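You operate a simulated robot arm through the tools that you are given. There is no shell and no other tool.

The job below is to be done with a simulated robot arm. You get a single attempt, and the scene is never put back.

JOB
Shrink the white sleeve onto the black lead and the orange sleeve onto the blue lead.
Fine: fan on before you heat them; the iron goes back in its stand.

Only the result counts: the job must be done as asked and must still hold three seconds after the hand-in. Knocking over, shifting, dropping, spilling or breaking anything else fails it.

ROBOT AND FRAMES
A 7-joint arm with a two-finger parallel gripper, fixed in place. Base frame: the origin is on the floor under the middle of its stand, x ahead of it, y to its left, z up; the work surface is at about z = 0.9. Readings come in m, degrees, newtons and seconds.
It reaches about 1.058 m from its shoulder. Its first joint turns from -166.0 to 166.0 degrees. Payload 4.4 kg.
The tool frame sits at the grasp point between the pads (the TCP): z along the fingers, y along the line on which they close. The tips reach 0.023 m beyond it. The gripper opens to 0.094 m. The fingers are 0.038 m wide and 0.01 m thick; the gripper's body (0.054 by 0.096 m) begins 0.039 m behind the TCP.
Orientation is that of the tool frame in the base frame, as a unit quaternion [x, y, z, w]. With the fingers straight down and closing along the base's y, the tool's x points along the base's -x, its y along +y and its z along -z.

CONTROLS
- The arm moves only by the tool servo_tool. Its argument "increments" is a list of rows, each an object (a shift or turn left out is 0, a gripper value left out holds the last) with "dr": the turn, a rotation vector about the base's x, y, z in units of 5 degrees (1.0 is 5 degrees), a list of three; "slide": the shift along the base's x, y, z in units of 50 mm (1.0 is 50 mm), a list of three; "fingers": the opening, from 0 (shut) to 1 (fully open). In form: [{"dr": [ax, ay, az], "slide": [dx, dy, dz], "fingers": fingers}, ...]. A call has 1 to 20 rows; each row shifts and turns the commanded pose from where the row before left it. A call with a number of a shift or a turn outside -1 to 1 is refused whole. Each row takes 0.2 s and may step no farther than 0.05 m and 8.6 degrees from the row before; otherwise, or with a gripper value out of range, the whole call is refused. Where a pose cannot be reached the arm comes as near as it can. A force on the tool above 40 N (or 10 N above the force at the start of the call, whichever is more), or a blocked arm, ends the call early, and 0.2 s more pass. The fingers move at their own pace (about 0.108 m/s each) and stop on an object; they squeeze with about 35 N. The grip force told is the motor's: it shows also when the fingers shut on nothing. Time passes only in rows, and 0.2 s behind the last, so rows that do not move let the fingers close. The reply holds the time, the measured pose of the TCP, the force on the tool along the base axes, the opening and the grip force, in the units named above and with some noise, with the torque about the TCP (base axes, N m) and any sound that the robot's microphone picked up.
- Cameras (640 x 400 px; columns grow to the right, rows downward): "scene" is fixed at [0.4003, 0.5013, 1.7414]; the picture's right is [-0.96, -0.29, 0.00], its down [-0.15, 0.49, -0.86] and it looks along [0.25, -0.82, -0.51] (base axes); focal length 318 px, centre (320, 200). "wrist" rides on the gripper at [0.086, 0.016, -0.074] in the tool frame; the picture's right is [-0.18, 0.98, 0.00], its down [-0.58, -0.11, -0.81] and it looks along [-0.79, -0.15, 0.59] (tool axes); focal length 243 px, centre (320, 200). There is no depth. A picture from a camera that has moved, and an enlarged one, comes with that camera's place and axes in the base frame and with its lens.
- get_image(camera): a new picture of that camera. The clock stands still meanwhile.
- inspect(camera, box): a new picture of the part [left, top, right, bottom] of that camera's present view, enlarged. The clock stands still meanwhile.
- finish_job(): hands the job in; it is judged then, once.

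Nothing tells you positions but the pictures and the camera data. Unless the task says otherwise, let go and move clear before handing in.

The tools are called after ">>>" as a command line: name --argument value ..., lists and objects as JSON in quotes. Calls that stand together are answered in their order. servo_tool: Moves the arm, as the interface text tells. Its arguments: {"type":"object","properties":{"increments":{"type":"array"}},"required":["increments"]} The other tools are called the same way: get_image (camera) takes a picture; inspect (camera, box) takes an enlarged picture of a part of a camera's view; finish_job () hands the job in.

At the start:

```text
clock: 0.0
tcp_pos: [0.421, -0.4353, 1.3743]
orientation: [0.0, 1.0, 0.001, 0.001]
contact_force: [-0.5, 0.7, -0.3]
wrist_torque: [0.0, -0.03, 0.02]
finger_gap: 0.094
gripper_force: 0.0
```

scene: 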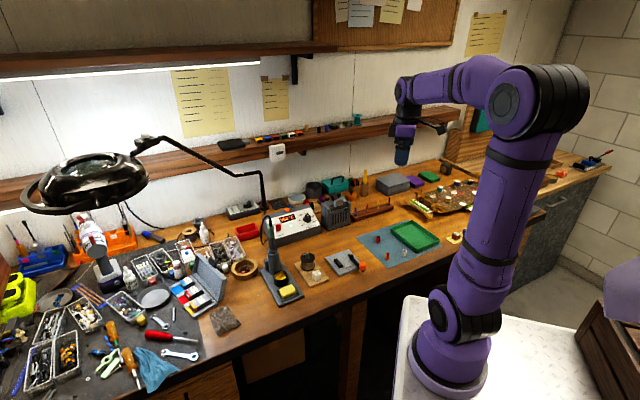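
wrist: 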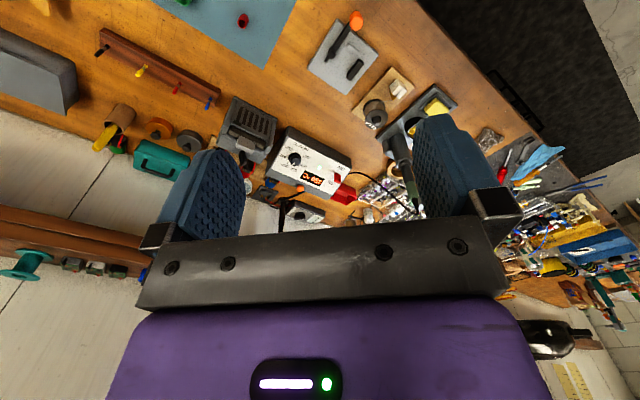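

I see a cluttered bench with a soldering station, iron in its stand, a fume extractor, a green tray, a rack with leads, and small parts. I will first enlarge parts of both views to identify everything.

>>> inspect --camera "scene" --box '[220, 160, 380, 310]'

>>> inspect --camera "scene" --box '[320, 160, 480, 280]'

>>> inspect --camera "wrist" --box '[80, 0, 320, 160]'

>>> inspect --camera "wrist" --box '[220, 0, 500, 220]'

```text
2.67 times, centred on (300, 235) of scene
camera zoom: at [0.4003, 0.5013, 1.7414], right [-0.96, -0.29, 0.0], down [-0.15, 0.49, -0.86], along [0.25, -0.82, -0.51], focal length 848 px, centre (373, 107)
```

zoom: 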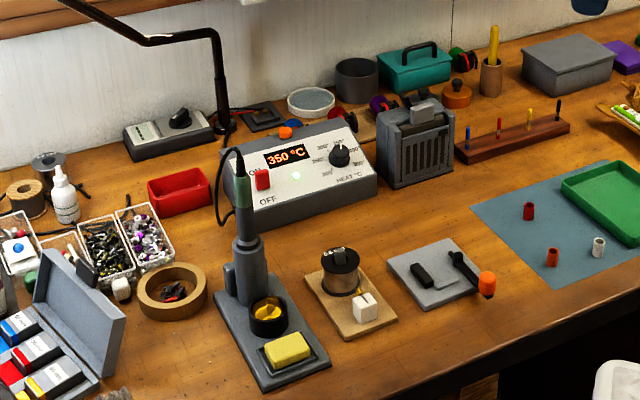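

```text
3.33 times, centred on (400, 220) of scene
camera zoom: at [0.4003, 0.5013, 1.7414], right [-0.96, -0.29, 0.0], down [-0.15, 0.49, -0.86], along [0.25, -0.82, -0.51], focal length 1060 px, centre (53, 133)
```

zoom: 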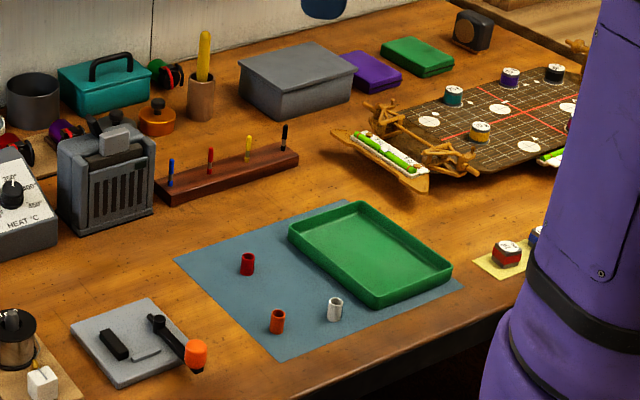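

```text
2.50 times, centred on (200, 80) of wrist
camera zoom: at [0.3355, -0.4181, 1.4479], right [0.18, 0.98, 0.0], down [0.58, -0.11, 0.81], along [0.79, -0.15, -0.59], focal length 606 px, centre (620, 500)
```

zoom: 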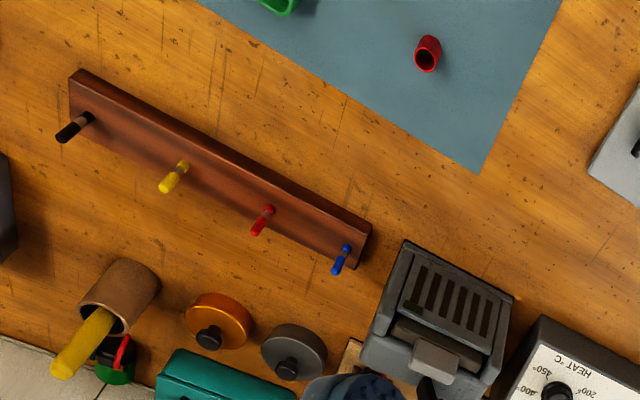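

```text
1.82 times, centred on (360, 110) of wrist
camera zoom: at [0.3355, -0.4181, 1.4479], right [0.18, 0.98, 0.0], down [0.58, -0.11, 0.81], along [0.79, -0.15, -0.59], focal length 441 px, centre (247, 364)
```

zoom: 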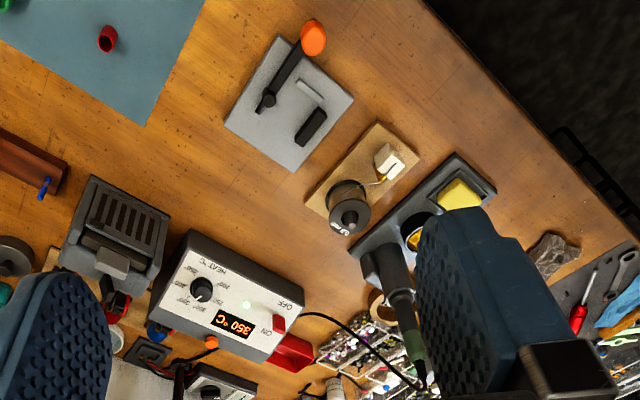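

I will read the notes on the wall and look closely at the station, fan and switch parts before any motion.

>>> inspect --camera "scene" --box '[165, 60, 245, 145]'

>>> inspect --camera "scene" --box '[255, 70, 300, 130]'

>>> inspect --camera "scene" --box '[320, 0, 520, 60]'

>>> inspect --camera "scene" --box '[260, 190, 360, 260]'

>>> inspect --camera "scene" --box '[310, 230, 380, 290]'

>>> inspect --camera "scene" --box '[220, 110, 300, 170]'

>>> inspect --camera "scene" --box '[345, 170, 405, 225]'

>>> inspect --camera "scene" --box '[240, 210, 310, 310]'

```text
4.71 times, centred on (205, 102) of scene
camera zoom: at [0.4003, 0.5013, 1.7414], right [-0.96, -0.29, 0.0], down [-0.15, 0.49, -0.86], along [0.25, -0.82, -0.51], focal length 1496 px, centre (861, 659)
```

zoom: 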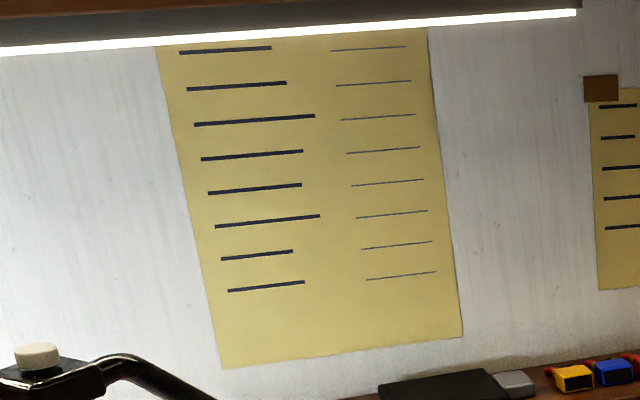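

```text
6.67 times, centred on (278, 100) of scene
camera zoom: at [0.4003, 0.5013, 1.7414], right [-0.96, -0.29, 0.0], down [-0.15, 0.49, -0.86], along [0.25, -0.82, -0.51], focal length 2119 px, centre (603, 867)
```

zoom: 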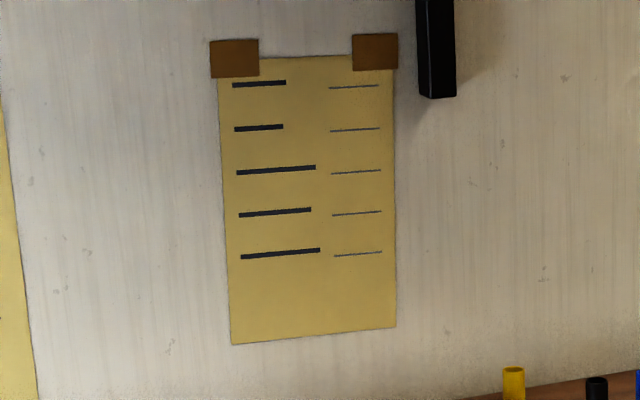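

```text
3.20 times, centred on (420, 30) of scene
camera zoom: at [0.4003, 0.5013, 1.7414], right [-0.96, -0.29, 0.0], down [-0.15, 0.49, -0.86], along [0.25, -0.82, -0.51], focal length 1017 px, centre (0, 744)
```

zoom: 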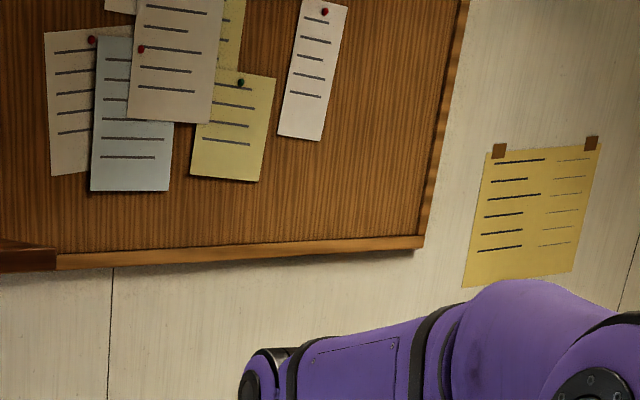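

```text
5.71 times, centred on (310, 225) of scene
camera zoom: at [0.4003, 0.5013, 1.7414], right [-0.96, -0.29, 0.0], down [-0.15, 0.49, -0.86], along [0.25, -0.82, -0.51], focal length 1817 px, centre (377, 57)
```

zoom: 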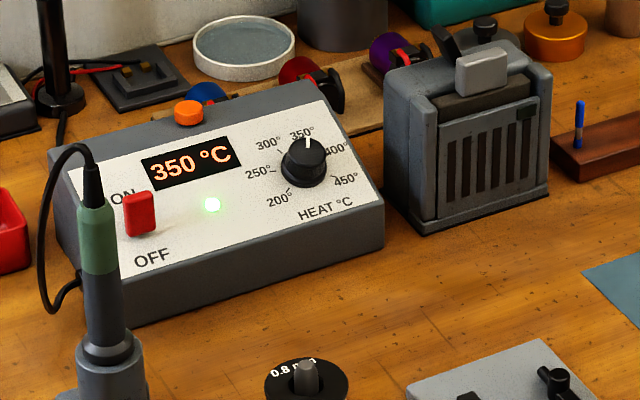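

```text
6.67 times, centred on (345, 260) of scene
camera zoom: at [0.4003, 0.5013, 1.7414], right [-0.96, -0.29, 0.0], down [-0.15, 0.49, -0.86], along [0.25, -0.82, -0.51], focal length 2119 px, centre (153, -200)
```

zoom: 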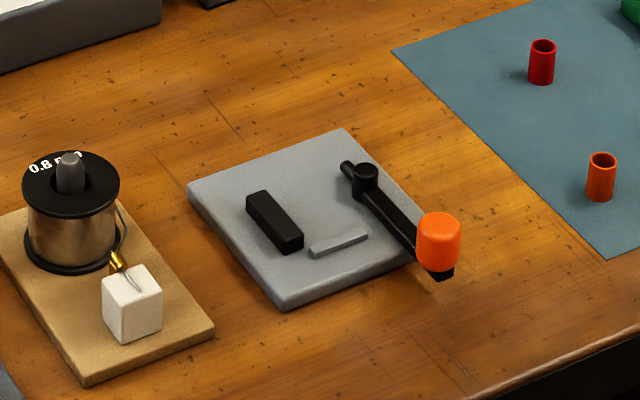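

```text
6.67 times, centred on (260, 140) of scene
camera zoom: at [0.4003, 0.5013, 1.7414], right [-0.96, -0.29, 0.0], down [-0.15, 0.49, -0.86], along [0.25, -0.82, -0.51], focal length 2119 px, centre (720, 600)
```

zoom: 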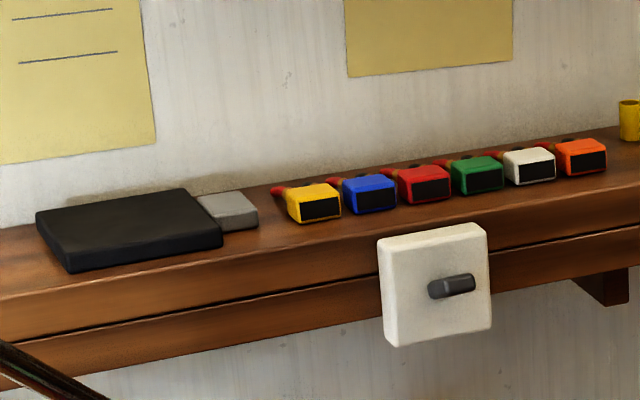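

```text
7.27 times, centred on (375, 198) of scene
camera zoom: at [0.4003, 0.5013, 1.7414], right [-0.96, -0.29, 0.0], down [-0.15, 0.49, -0.86], along [0.25, -0.82, -0.51], focal length 2312 px, centre (-80, 218)
```

zoom: 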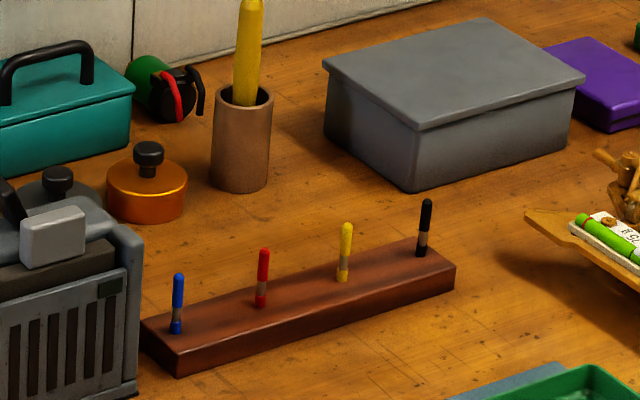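

```text
4.00 times, centred on (275, 260) of scene
camera zoom: at [0.4003, 0.5013, 1.7414], right [-0.96, -0.29, 0.0], down [-0.15, 0.49, -0.86], along [0.25, -0.82, -0.51], focal length 1272 px, centre (500, -40)
```

zoom: 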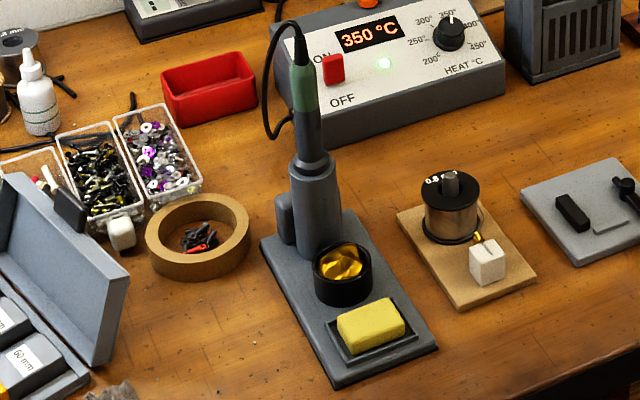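

The leads (blue, red, yellow, black from left to right) stand in the wooden rack at about (0.60,-0.72) to (0.46,-0.86); the sleeves stand on the blue mat, and the fume fan is the grey slatted box beside the station. I'll move over the rack for a closer look.

>>> servo_tool --increments '[{"slide": [-0.06, -0.8, -0.5]}, {"slide": [-0.06, -0.8, -0.5]}, {"slide": [-0.06, -0.8, -0.5]}, {"slide": [-0.06, -0.8, -0.5]}, {"slide": [-0.06, -0.8, -0.5]}, {"slide": [-0.06, -0.8, -0.5]}]'

>>> get_image --camera "wrist"

>>> get_image --camera "scene"

```text
clock: 1.4
tcp_pos: [0.4038, -0.6724, 1.2257]
orientation: [-0.001, 1.0, 0.0, 0.001]
contact_force: [-0.4, 0.2, 1.5]
wrist_torque: [-0.05, -0.01, 0.01]
finger_gap: 0.0939
gripper_force: 0.1
```

```text
taken
camera wrist: at [0.3177, -0.6572, 1.2993], right [0.18, 0.98, 0.0], down [0.58, -0.11, 0.81], along [0.79, -0.15, -0.59], focal length 243 px, centre (320, 200)
```

wrist: 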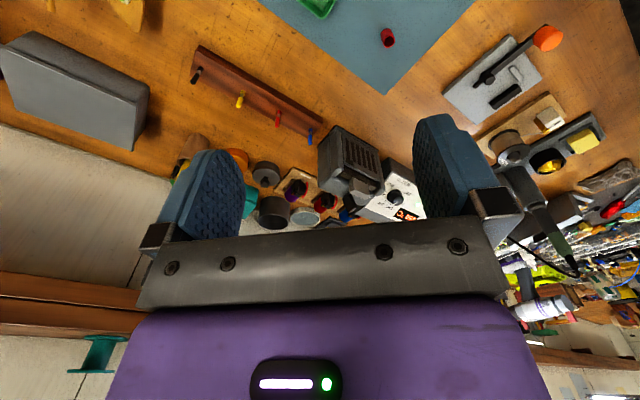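

```text
taken
```

scene: 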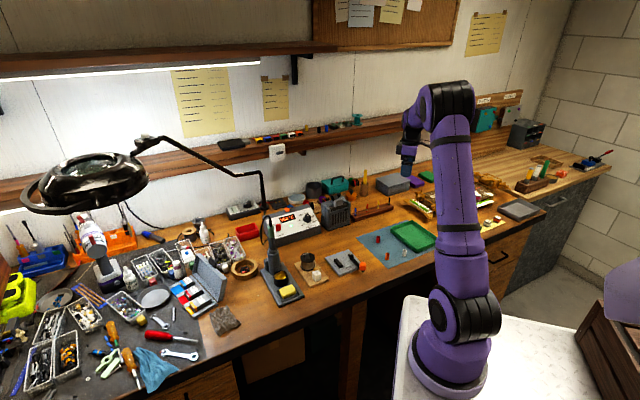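

The view shows the rack and the fan box from above (upside down). I'll enlarge the rack, extractor and plates.

>>> inspect --camera "wrist" --box '[270, 80, 430, 230]'

>>> inspect --camera "wrist" --box '[170, 30, 350, 150]'

>>> inspect --camera "wrist" --box '[430, 10, 640, 160]'

>>> inspect --camera "wrist" --box '[240, 130, 440, 240]'

```text
2.67 times, centred on (350, 155) of wrist
camera zoom: at [0.3177, -0.6572, 1.2993], right [0.18, 0.98, 0.0], down [0.58, -0.11, 0.81], along [0.79, -0.15, -0.59], focal length 647 px, centre (240, 320)
```

zoom: 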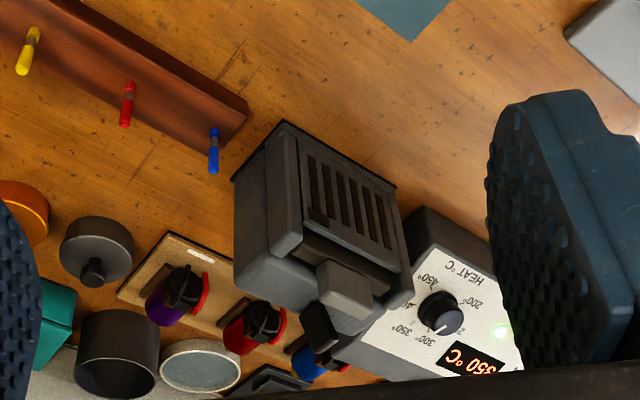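

```text
3.33 times, centred on (260, 90) of wrist
camera zoom: at [0.3177, -0.6572, 1.2993], right [0.18, 0.98, 0.0], down [0.58, -0.11, 0.81], along [0.79, -0.15, -0.59], focal length 809 px, centre (520, 567)
```

zoom: 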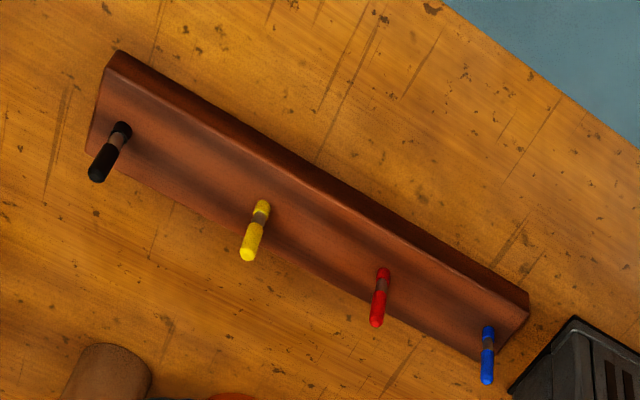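

```text
2.67 times, centred on (535, 85) of wrist
camera zoom: at [0.3177, -0.6572, 1.2993], right [0.18, 0.98, 0.0], down [0.58, -0.11, 0.81], along [0.79, -0.15, -0.59], focal length 647 px, centre (-253, 507)
```

zoom: 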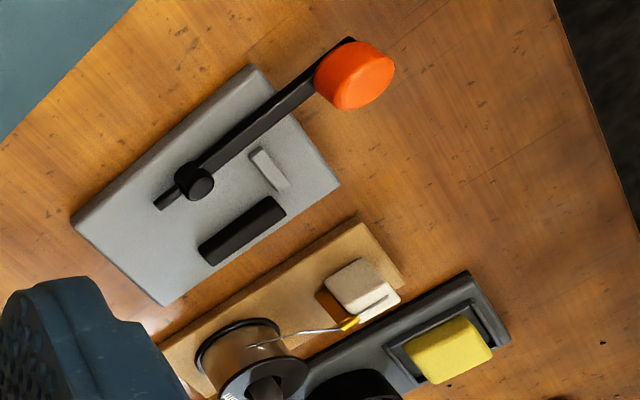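

```text
3.20 times, centred on (340, 185) of wrist
camera zoom: at [0.3177, -0.6572, 1.2993], right [0.18, 0.98, 0.0], down [0.58, -0.11, 0.81], along [0.79, -0.15, -0.59], focal length 776 px, centre (256, 248)
```

zoom: 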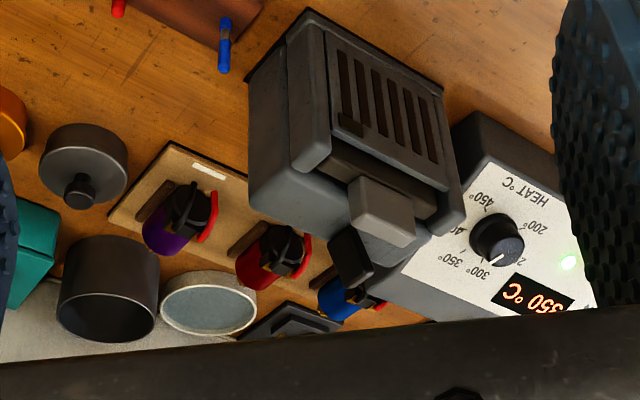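

I'll zoom tightly onto the fan's top, the back-side dark paddle, and other possible switches.

>>> inspect --camera "wrist" --box '[315, 125, 405, 225]'

>>> inspect --camera "scene" --box '[318, 188, 356, 234]'

>>> inspect --camera "scene" --box '[222, 196, 300, 226]'

>>> inspect --camera "scene" --box '[320, 170, 380, 215]'

>>> inspect --camera "wrist" --box '[230, 160, 330, 230]'

```text
4.00 times, centred on (360, 175) of wrist
camera zoom: at [0.3177, -0.6572, 1.2993], right [0.18, 0.98, 0.0], down [0.58, -0.11, 0.81], along [0.79, -0.15, -0.59], focal length 970 px, centre (160, 300)
```

zoom: 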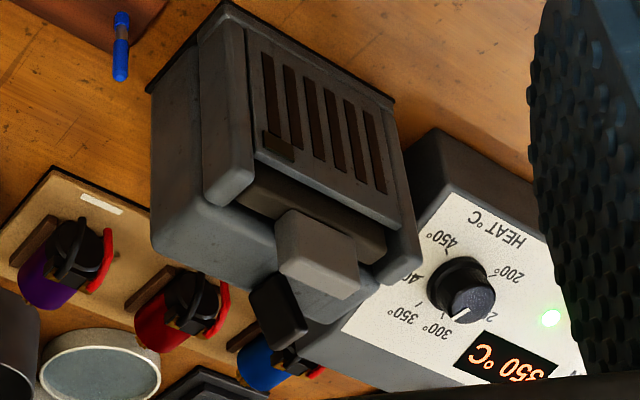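

```text
8.70 times, centred on (337, 211) of scene
camera zoom: at [0.4003, 0.5013, 1.7414], right [-0.96, -0.29, 0.0], down [-0.15, 0.49, -0.86], along [0.25, -0.82, -0.51], focal length 2764 px, centre (172, 104)
```

zoom: 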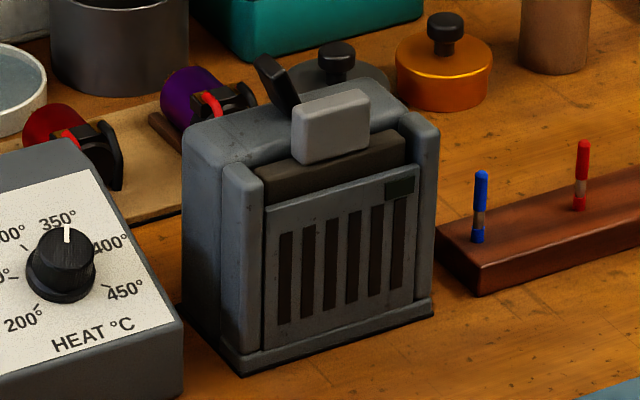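

```text
8.21 times, centred on (261, 211) of scene
camera zoom: at [0.4003, 0.5013, 1.7414], right [-0.96, -0.29, 0.0], down [-0.15, 0.49, -0.86], along [0.25, -0.82, -0.51], focal length 2608 px, centre (804, 110)
```

zoom: 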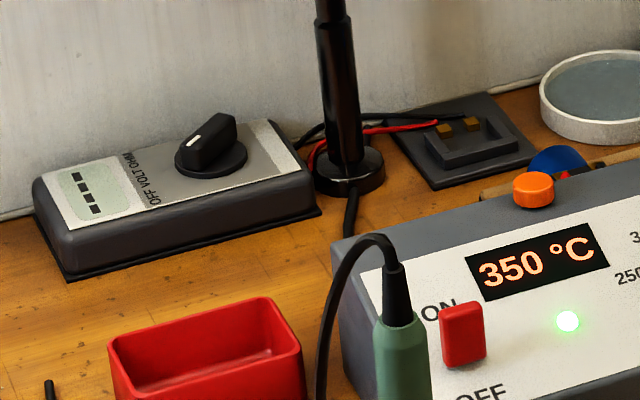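

```text
8.89 times, centred on (350, 192) of scene
camera zoom: at [0.4003, 0.5013, 1.7414], right [-0.96, -0.29, 0.0], down [-0.15, 0.49, -0.86], along [0.25, -0.82, -0.51], focal length 2826 px, centre (53, 267)
```

zoom: 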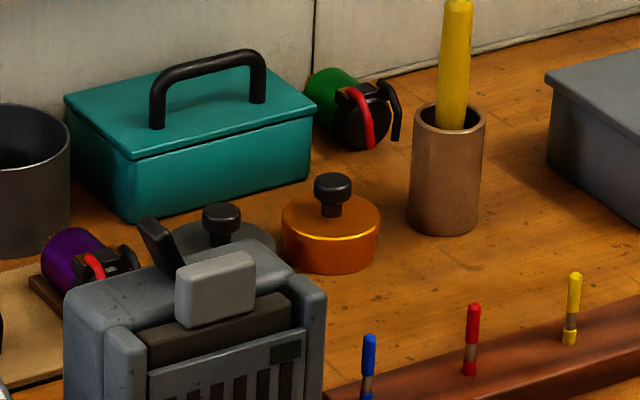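

```text
5.71 times, centred on (280, 195) of wrist
camera zoom: at [0.3177, -0.6572, 1.2993], right [0.18, 0.98, 0.0], down [0.58, -0.11, 0.81], along [0.79, -0.15, -0.59], focal length 1386 px, centre (549, 229)
```

zoom: 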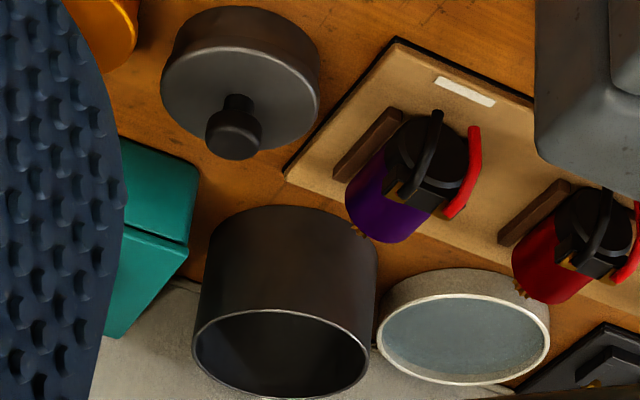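

The fan box has a dark indicator window, a light grey tab and a black paddle on top. I'll move the camera more directly above it to understand which is the switch.

>>> servo_tool --increments '[{"slide": [0.86, 0.05, 0.0]}, {"slide": [0.86, 0.05, 0.0]}, {"slide": [0.86, 0.05, 0.0]}, {"slide": [0.86, 0.05, 0.0]}, {"slide": [0.86, 0.05, 0.0]}]'

>>> get_image --camera "wrist"

>>> get_image --camera "scene"

```text
clock: 2.6
tcp_pos: [0.6165, -0.6637, 1.2239]
orientation: [0.001, 1.0, 0.0, 0.0]
contact_force: [-0.7, 0.1, 0.6]
wrist_torque: [0.0, -0.05, -0.01]
finger_gap: 0.0941
gripper_force: 0.1
```

```text
taken
camera wrist: at [0.5318, -0.6462, 1.2985], right [0.19, 0.98, 0.0], down [0.58, -0.11, 0.81], along [0.79, -0.15, -0.59], focal length 243 px, centre (320, 200)
```

wrist: 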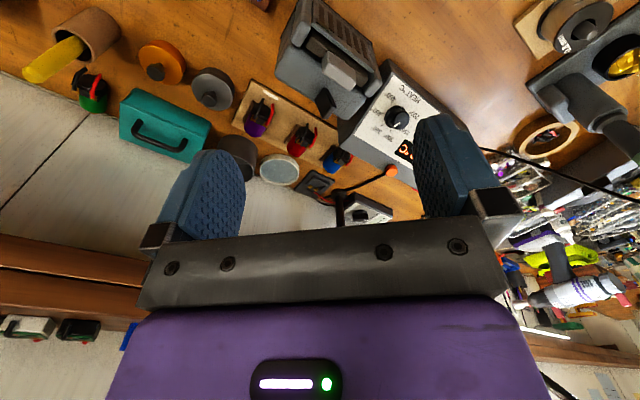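

```text
taken
```

scene: 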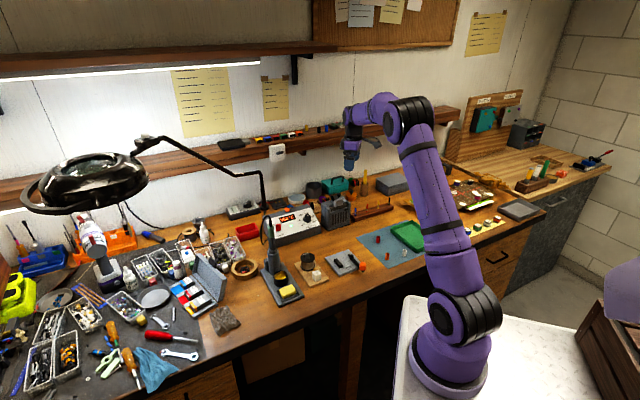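

>>> inspect --camera "wrist" --box '[265, 0, 395, 125]'

>>> inspect --camera "wrist" --box '[295, 40, 365, 120]'

>>> inspect --camera "wrist" --box '[500, 0, 640, 170]'

```text
3.20 times, centred on (330, 62) of wrist
camera zoom: at [0.5318, -0.6462, 1.2985], right [0.19, 0.98, 0.0], down [0.58, -0.11, 0.81], along [0.79, -0.15, -0.59], focal length 776 px, centre (288, 640)
```

zoom: 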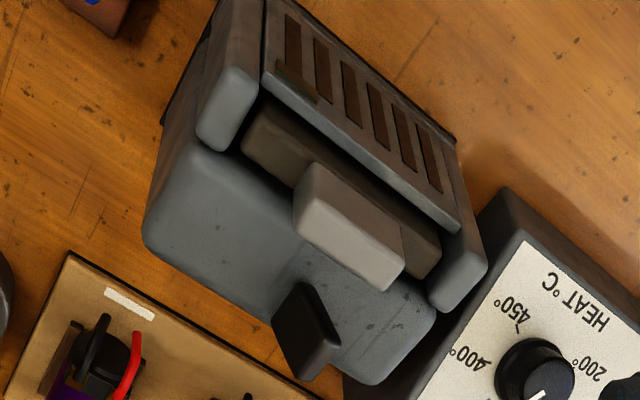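

```text
5.00 times, centred on (330, 80) of wrist
camera zoom: at [0.5318, -0.6462, 1.2985], right [0.19, 0.98, 0.0], down [0.58, -0.11, 0.81], along [0.79, -0.15, -0.59], focal length 1213 px, centre (270, 800)
```

zoom: 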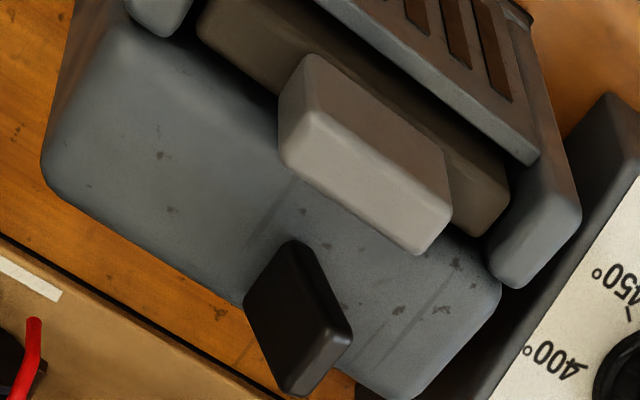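

```text
2.35 times, centred on (570, 85) of wrist
camera zoom: at [0.5318, -0.6462, 1.2985], right [0.19, 0.98, 0.0], down [0.58, -0.11, 0.81], along [0.79, -0.15, -0.59], focal length 571 px, centre (-268, 471)
```

zoom: 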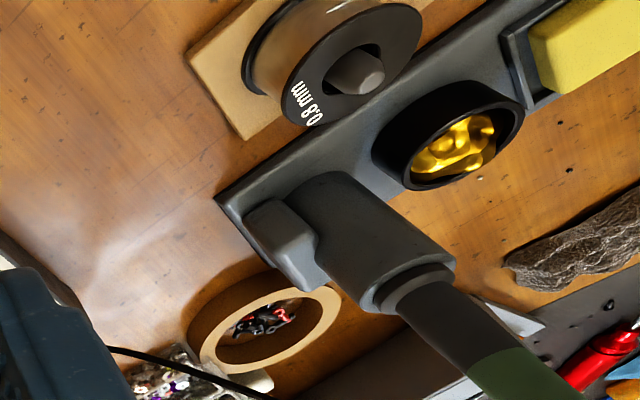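

The black paddle on top of the fan housing leans to one side and looks like the switch, while the light grey tab seems to belong to the filter slide. I'll yaw the camera to look from the fan's front for another angle.

>>> servo_tool --increments '[{"slide": [-0.06, 0.13, -0.2], "dr": [0, 0, -1]}, {"slide": [-0.06, 0.13, -0.2], "dr": [0, 0, -1]}, {"slide": [-0.06, 0.13, -0.2], "dr": [0, 0, -1]}, {"slide": [-0.06, 0.13, -0.2], "dr": [0, 0, -1]}, {"slide": [-0.06, 0.13, -0.2], "dr": [0, 0, -1]}, {"slide": [-0.06, 0.13, -0.2], "dr": [0, 0, -1]}, {"slide": [-0.06, 0.13, -0.2], "dr": [0, 0, -1]}, {"slide": [-0.06, 0.13, -0.2], "dr": [0, 0, -1]}]'

>>> get_image --camera "wrist"

>>> inspect --camera "wrist" --box '[240, 80, 420, 240]'

```text
clock: 4.4
tcp_pos: [0.5932, -0.6111, 1.1444]
orientation: [0.342, 0.94, 0.0, 0.0]
contact_force: [-0.1, 0.5, -0.3]
wrist_torque: [0.01, 0.02, 0.01]
finger_gap: 0.0939
gripper_force: 0.0
```

```text
taken
camera wrist: at [0.539, -0.5423, 1.2179], right [0.77, 0.63, 0.0], down [0.38, -0.46, 0.81], along [0.51, -0.62, -0.59], focal length 243 px, centre (320, 200)
```

wrist: 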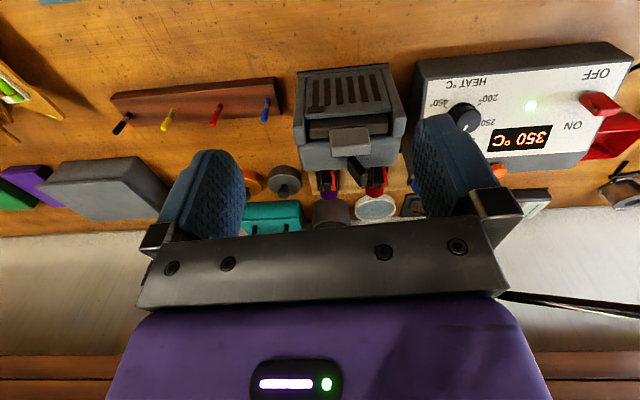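

```text
2.50 times, centred on (330, 160) of wrist
camera zoom: at [0.539, -0.5423, 1.2179], right [0.77, 0.63, 0.0], down [0.38, -0.46, 0.81], along [0.51, -0.62, -0.59], focal length 606 px, centre (295, 300)
```

zoom: 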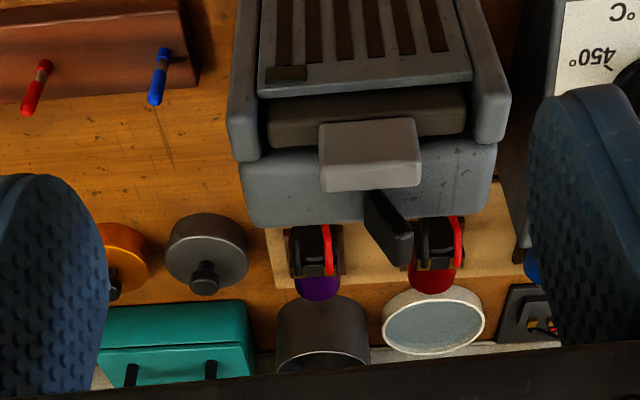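

The paddle is a toggle lever leaning toward the station (tip near (0.70,-0.667,1.05)); it should be flipped toward the rack side. I'll close the fingers and hover on the station side of it.

>>> servo_tool --increments '[{"slide": [0.74, -0.16, 0.0], "fingers": 0}, {"slide": [0.74, -0.16, 0.0], "fingers": 0}, {"slide": [0.74, -0.16, 0.0], "fingers": 0}, {"slide": [0.74, -0.16, 0.0], "fingers": 0}, {"slide": [0.0, 0.0, -0.3], "fingers": 0}]'

>>> get_image --camera "wrist"

>>> inspect --camera "scene" --box '[290, 160, 380, 235]'

```text
clock: 5.6
tcp_pos: [0.7414, -0.641, 1.1303]
orientation: [0.342, 0.94, 0.0, -0.001]
contact_force: [-0.3, 0.1, 0.0]
wrist_torque: [0.0, -0.02, -0.01]
finger_gap: 0.0
gripper_force: 34.6
```

```text
taken
camera wrist: at [0.6872, -0.5737, 1.2036], right [0.77, 0.63, 0.0], down [0.38, -0.46, 0.81], along [0.51, -0.62, -0.59], focal length 243 px, centre (320, 200)
```

wrist: 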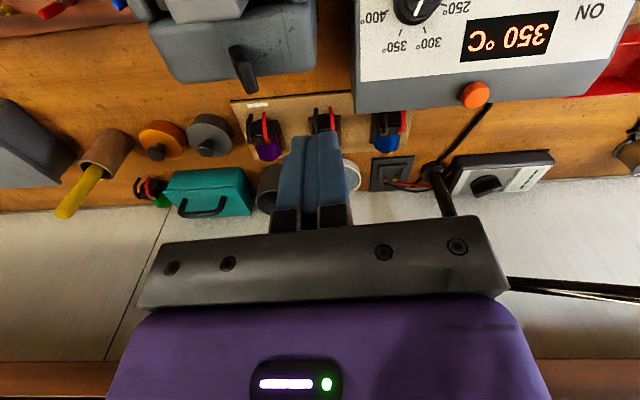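

```text
5.33 times, centred on (335, 198) of scene
camera zoom: at [0.4003, 0.5013, 1.7414], right [-0.96, -0.29, 0.0], down [-0.15, 0.49, -0.86], along [0.25, -0.82, -0.51], focal length 1696 px, centre (240, 213)
```

zoom: 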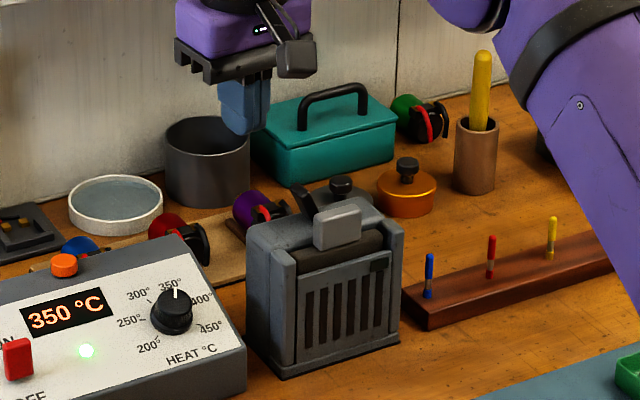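

The fingers hover behind-left of the paddle; I'll shift slightly forward, descend so the tips are just above the housing top, and then check before pushing.

>>> servo_tool --increments '[{"slide": [-0.226, 0.19, 0.0]}, {"slide": [0.0, 0.0, -0.5]}, {"slide": [0.0, 0.0, -0.5]}, {"slide": [0.0, 0.0, -0.4]}]'

>>> inspect --camera "wrist" --box '[180, 0, 400, 220]'

>>> inspect --camera "scene" --box '[300, 170, 360, 230]'

```text
clock: 6.6
tcp_pos: [0.731, -0.6332, 1.0587]
orientation: [0.342, 0.94, 0.0, 0.001]
contact_force: [-0.3, -0.9, 0.6]
wrist_torque: [-0.02, -0.01, 0.01]
finger_gap: 0.0001
gripper_force: 35.3
```

```text
1.82 times, centred on (290, 110) of wrist
camera zoom: at [0.6759, -0.5645, 1.1328], right [0.77, 0.63, 0.0], down [0.38, -0.46, 0.81], along [0.51, -0.62, -0.59], focal length 441 px, centre (374, 364)
```

zoom: 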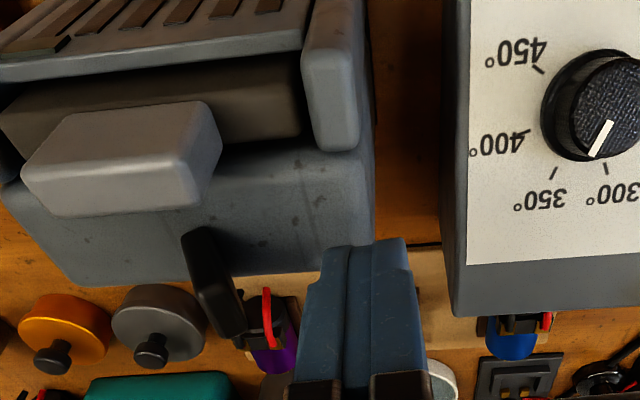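

```text
6.67 times, centred on (330, 200) of scene
camera zoom: at [0.4003, 0.5013, 1.7414], right [-0.96, -0.29, 0.0], down [-0.15, 0.49, -0.86], along [0.25, -0.82, -0.51], focal length 2119 px, centre (253, 200)
```

zoom: 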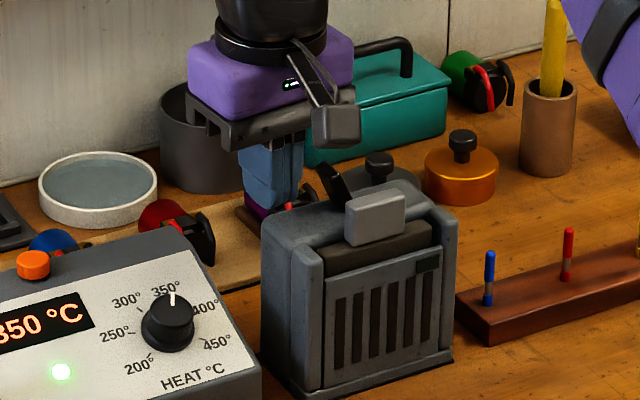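

The fingertips are level with the paddle and clear of everything else. Now I push toward the rack side in small steps.

>>> servo_tool --increments '[{"slide": [-0.1286, -0.153, 0.0]}, {"slide": [-0.1286, -0.153, 0.0]}, {"slide": [-0.1286, -0.153, 0.0]}, {"slide": [-0.1286, -0.153, 0.0]}, {"slide": [-0.1286, -0.153, 0.0]}]'

>>> inspect --camera "wrist" --box '[180, 0, 400, 220]'

>>> inspect --camera "scene" --box '[300, 170, 360, 230]'

```text
clock: 7.8
tcp_pos: [0.6978, -0.6705, 1.059]
orientation: [0.342, 0.94, 0.0, -0.001]
contact_force: [0.0, 0.3, -0.1]
wrist_torque: [-0.05, 0.01, 0.02]
finger_gap: 0.0
gripper_force: 34.6
```

```text
1.82 times, centred on (290, 110) of wrist
camera zoom: at [0.6439, -0.6023, 1.1331], right [0.77, 0.63, 0.0], down [0.38, -0.46, 0.81], along [0.51, -0.62, -0.59], focal length 441 px, centre (374, 364)
```

zoom: 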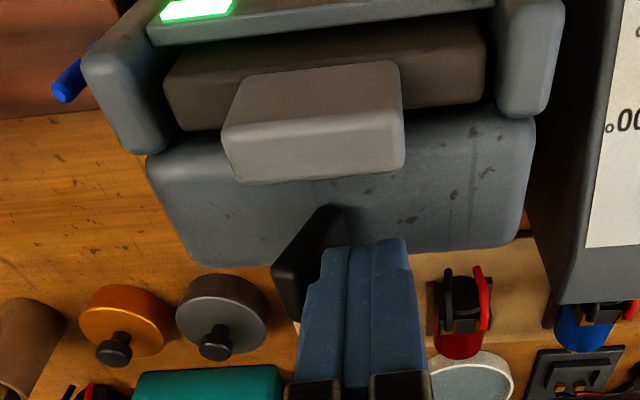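

```text
6.67 times, centred on (330, 200) of scene
camera zoom: at [0.4003, 0.5013, 1.7414], right [-0.96, -0.29, 0.0], down [-0.15, 0.49, -0.86], along [0.25, -0.82, -0.51], focal length 2119 px, centre (253, 200)
```

zoom: 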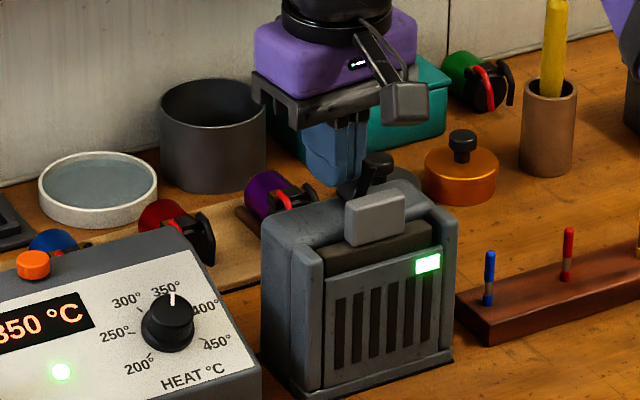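

The fan's window now glows green: the fan is on. I'll back off, rise, and go toward the sleeves.

>>> servo_tool --increments '[{"slide": [0.2, 0.24, 0.0]}, {"slide": [0.2, 0.24, 0.0]}, {"slide": [0.0, 0.0, 0.9]}, {"slide": [0.0, 0.0, 0.9]}]'

>>> inspect --camera "scene" --box '[300, 170, 360, 230]'

>>> get_image --camera "scene"

```text
clock: 8.8
tcp_pos: [0.7185, -0.6457, 1.1483]
orientation: [0.342, 0.94, 0.001, -0.002]
contact_force: [1.1, 0.6, -0.6]
wrist_torque: [0.03, 0.03, 0.01]
finger_gap: 0.0
gripper_force: 34.9
```

```text
6.67 times, centred on (330, 200) of scene
camera zoom: at [0.4003, 0.5013, 1.7414], right [-0.96, -0.29, 0.0], down [-0.15, 0.49, -0.86], along [0.25, -0.82, -0.51], focal length 2119 px, centre (253, 200)
```

zoom: 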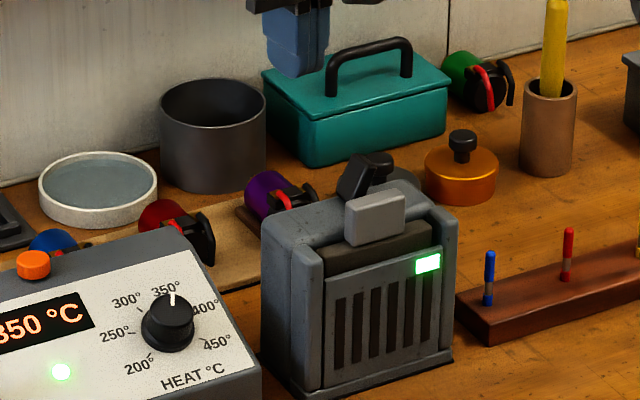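

```text
taken
```

scene: 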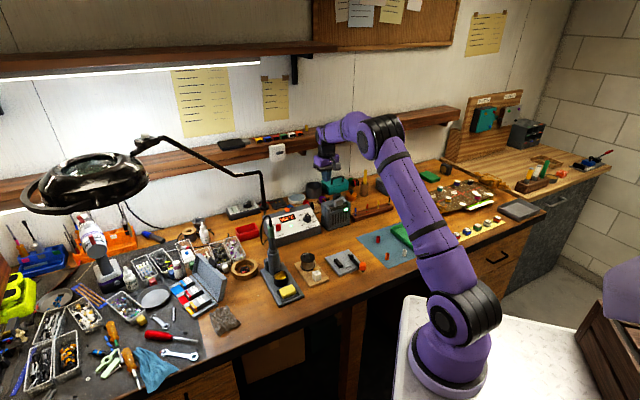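

The fan stays on with its lamp lit. Next I rotate the gripper 90° (so it closes across the rack direction) and move over the orange sleeve at about (0.43,-0.50).

>>> servo_tool --increments '[{"slide": [-0.3, 0.15, 0.0], "dr": [0, 0, 1], "fingers": 0.6}, {"slide": [-0.3, 0.15, 0.0], "dr": [0, 0, 1]}, {"slide": [-0.3, 0.15, 0.0], "dr": [0, 0, 1]}, {"slide": [-0.3, 0.15, 0.0], "dr": [0, 0, 1]}, {"slide": [-0.3, 0.15, 0.0], "dr": [0, 0, 1]}, {"slide": [-0.3, 0.15, 0.0], "dr": [0, 0, 1]}, {"slide": [-0.3, 0.15, 0.0], "dr": [0, 0, 1]}, {"slide": [-0.3, 0.15, 0.0], "dr": [0, 0, 1]}, {"slide": [-0.3, 0.15, 0.0], "dr": [0, 0, 1]}, {"slide": [-0.3, 0.15, 0.0], "dr": [0, 0, 1]}, {"slide": [-0.3, 0.15, 0.0], "dr": [0, 0, 1]}, {"slide": [-0.3, 0.15, 0.0], "dr": [0, 0, 1]}, {"slide": [-0.3, 0.15, 0.0], "dr": [0, 0, 1]}, {"slide": [-0.3, 0.15, 0.0], "dr": [0, 0, 1]}, {"slide": [-0.3, 0.15, 0.0], "dr": [0, 0, 1]}, {"slide": [-0.3, 0.15, 0.0], "dr": [0, 0, 1]}, {"slide": [-0.3, 0.15, 0.0], "dr": [0, 0, 1]}, {"slide": [-0.3, 0.15, 0.0], "dr": [0, 0, 1]}]'

>>> get_image --camera "wrist"

>>> get_image --camera "scene"

```text
clock: 12.6
tcp_pos: [0.4487, -0.5109, 1.1489]
orientation: [-0.423, 0.906, 0.0, -0.001]
contact_force: [0.4, -0.1, -0.9]
wrist_torque: [0.01, 0.0, 0.0]
finger_gap: 0.0562
gripper_force: 0.0
```

```text
taken
camera wrist: at [0.382, -0.5671, 1.2226], right [-0.64, 0.77, 0.0], down [0.46, 0.38, 0.81], along [0.62, 0.51, -0.59], focal length 243 px, centre (320, 200)
```

wrist: 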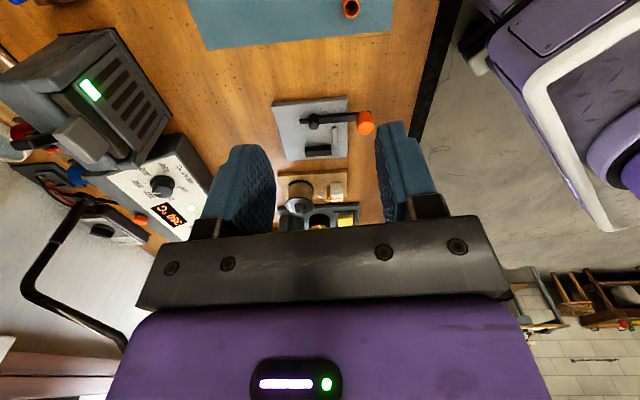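

```text
taken
```

scene: 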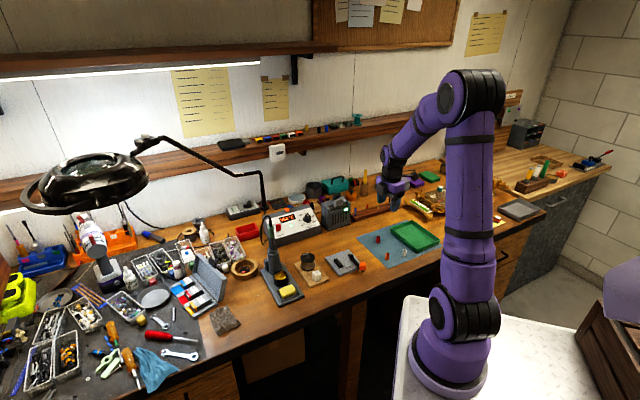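

The orange sleeve is just at the top edge of the wrist view. I'll back off a little and lower to measure both sleeves better.

>>> servo_tool --increments '[{"slide": [-0.7, -0.7, -0.1]}, {"slide": [-0.7, -0.7, -0.1]}, {"slide": [-0.2, -0.2, -0.8]}]'

>>> get_image --camera "wrist"

>>> inspect --camera "wrist" --box '[250, 0, 450, 150]'

```text
clock: 13.4
tcp_pos: [0.3696, -0.5913, 1.0991]
orientation: [-0.423, 0.906, 0.0, 0.0]
contact_force: [0.4, 0.3, -0.2]
wrist_torque: [-0.01, 0.0, 0.01]
finger_gap: 0.0564
gripper_force: 0.0
```

```text
taken
camera wrist: at [0.3018, -0.6469, 1.1725], right [-0.64, 0.77, 0.0], down [0.46, 0.38, 0.81], along [0.62, 0.51, -0.59], focal length 243 px, centre (320, 200)
```

wrist: 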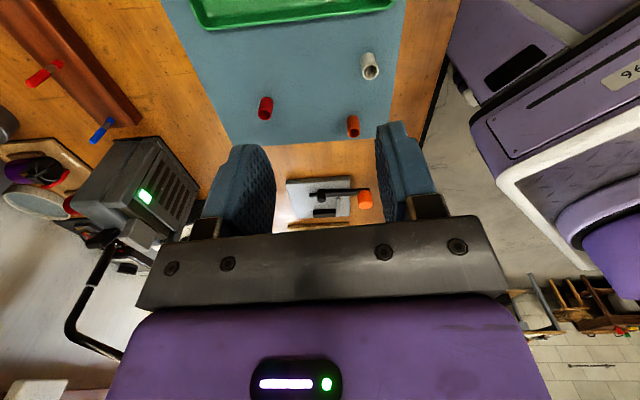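

```text
2.67 times, centred on (350, 75) of wrist
camera zoom: at [0.3018, -0.6469, 1.1725], right [-0.64, 0.77, 0.0], down [0.46, 0.38, 0.81], along [0.62, 0.51, -0.59], focal length 647 px, centre (240, 533)
```

zoom: 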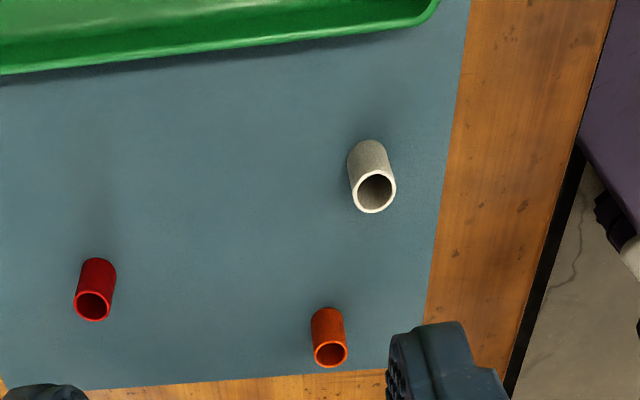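

White sleeve measured near (0.363,-0.530), orange near (0.427,-0.488), red decoy near (0.47,-0.59); each ~16 mm across and 24 mm tall. I'll hover over the white sleeve and verify alignment.

>>> servo_tool --increments '[{"slide": [-0.044, 0.407, -0.6]}, {"slide": [-0.044, 0.407, -0.6]}, {"slide": [-0.044, 0.407, -0.6]}]'

>>> inspect --camera "wrist" --box '[240, 30, 400, 230]'

>>> inspect --camera "scene" --box '[340, 200, 440, 270]'

```text
clock: 14.2
tcp_pos: [0.3607, -0.5304, 1.0089]
orientation: [-0.423, 0.906, 0.0, 0.0]
contact_force: [0.9, -0.2, 0.2]
wrist_torque: [-0.02, 0.03, 0.03]
finger_gap: 0.0566
gripper_force: 0.1
```

```text
2.00 times, centred on (320, 130) of wrist
camera zoom: at [0.2941, -0.5853, 1.0821], right [-0.63, 0.77, 0.0], down [0.46, 0.37, 0.81], along [0.62, 0.51, -0.59], focal length 485 px, centre (320, 340)
```

zoom: 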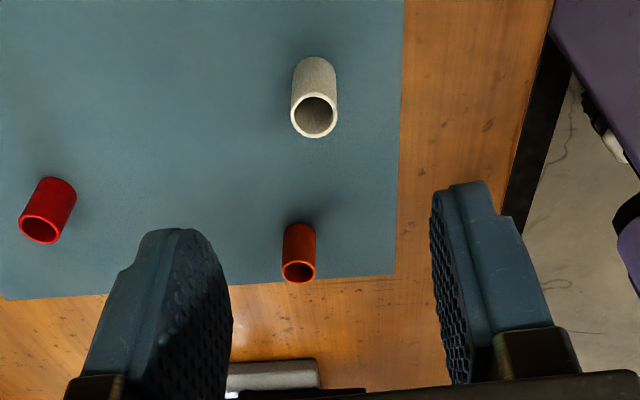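

```text
5.71 times, centred on (390, 235) of scene
camera zoom: at [0.4003, 0.5013, 1.7414], right [-0.96, -0.29, 0.0], down [-0.15, 0.49, -0.86], along [0.25, -0.82, -0.51], focal length 1817 px, centre (-80, 0)
```

zoom: 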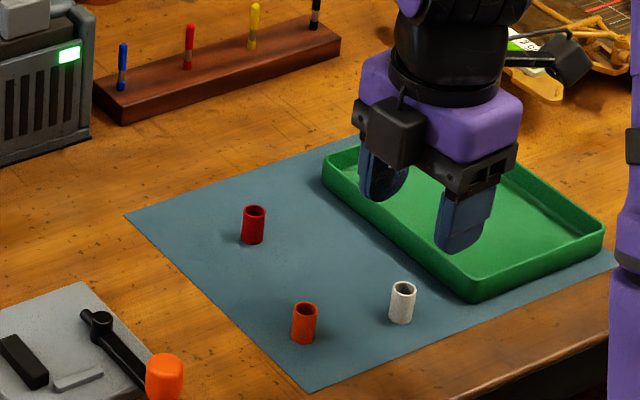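

The white sleeve sits at (0.3635,-0.5304) directly below the open fingers. I'll descend to grasp height and close.

>>> servo_tool --increments '[{"slide": [0.056, 0.0, -0.5]}, {"slide": [0.0, 0.0, -0.5]}, {"slide": [0.0, 0.0, -0.5]}, {"slide": [0, 0, 0]}]'

>>> inspect --camera "wrist" --box '[240, 80, 400, 230]'

>>> inspect --camera "scene" --box '[370, 210, 430, 260]'

```text
clock: 15.2
tcp_pos: [0.3656, -0.5309, 0.9336]
orientation: [-0.423, 0.906, 0.0, 0.0]
contact_force: [0.7, -0.6, 0.5]
wrist_torque: [-0.01, 0.0, -0.04]
finger_gap: 0.0565
gripper_force: 0.1
```

```text
2.67 times, centred on (320, 155) of wrist
camera zoom: at [0.2985, -0.5862, 1.0077], right [-0.63, 0.77, 0.0], down [0.46, 0.38, 0.81], along [0.62, 0.51, -0.59], focal length 647 px, centre (320, 320)
```

zoom: 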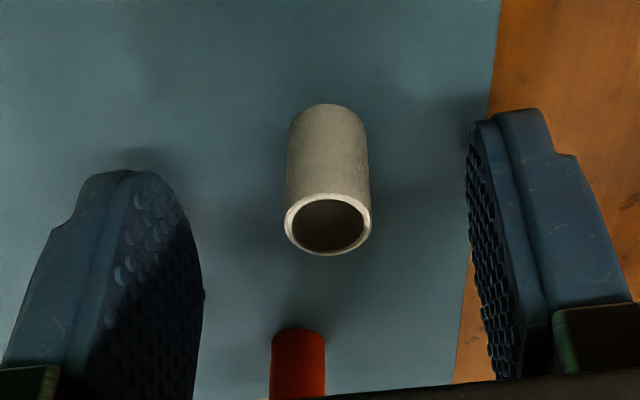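

```text
8.00 times, centred on (400, 235) of scene
camera zoom: at [0.4003, 0.5013, 1.7414], right [-0.96, -0.29, 0.0], down [-0.15, 0.49, -0.86], along [0.25, -0.82, -0.51], focal length 2543 px, centre (-320, -80)
```

zoom: 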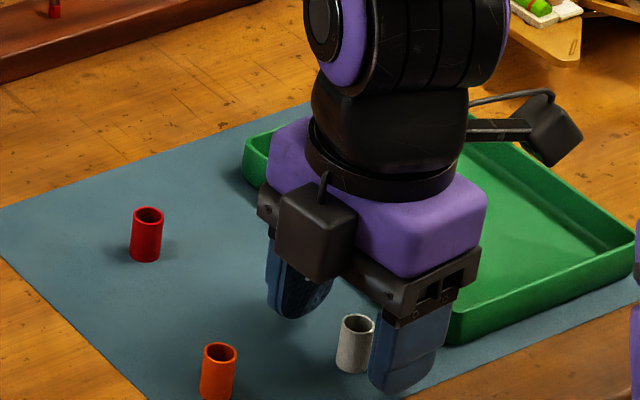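

The sleeve is centered between the fingers. I'll close on it.

>>> servo_tool --increments '[{"fingers": 0}, {"fingers": 0}, {"fingers": 0}]'

>>> inspect --camera "wrist" --box '[240, 80, 400, 230]'

```text
clock: 16.0
tcp_pos: [0.3648, -0.5311, 0.9339]
orientation: [-0.422, 0.906, 0.001, 0.0]
contact_force: [-0.1, 0.5, 0.3]
wrist_torque: [-0.01, -0.01, 0.0]
finger_gap: 0.0083
gripper_force: 35.4
```

```text
2.67 times, centred on (320, 155) of wrist
camera zoom: at [0.2985, -0.5863, 1.0079], right [-0.63, 0.77, 0.0], down [0.46, 0.38, 0.81], along [0.62, 0.51, -0.59], focal length 647 px, centre (320, 320)
```

zoom: 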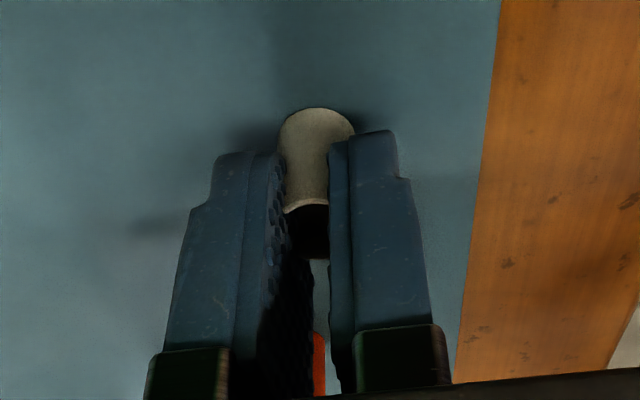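

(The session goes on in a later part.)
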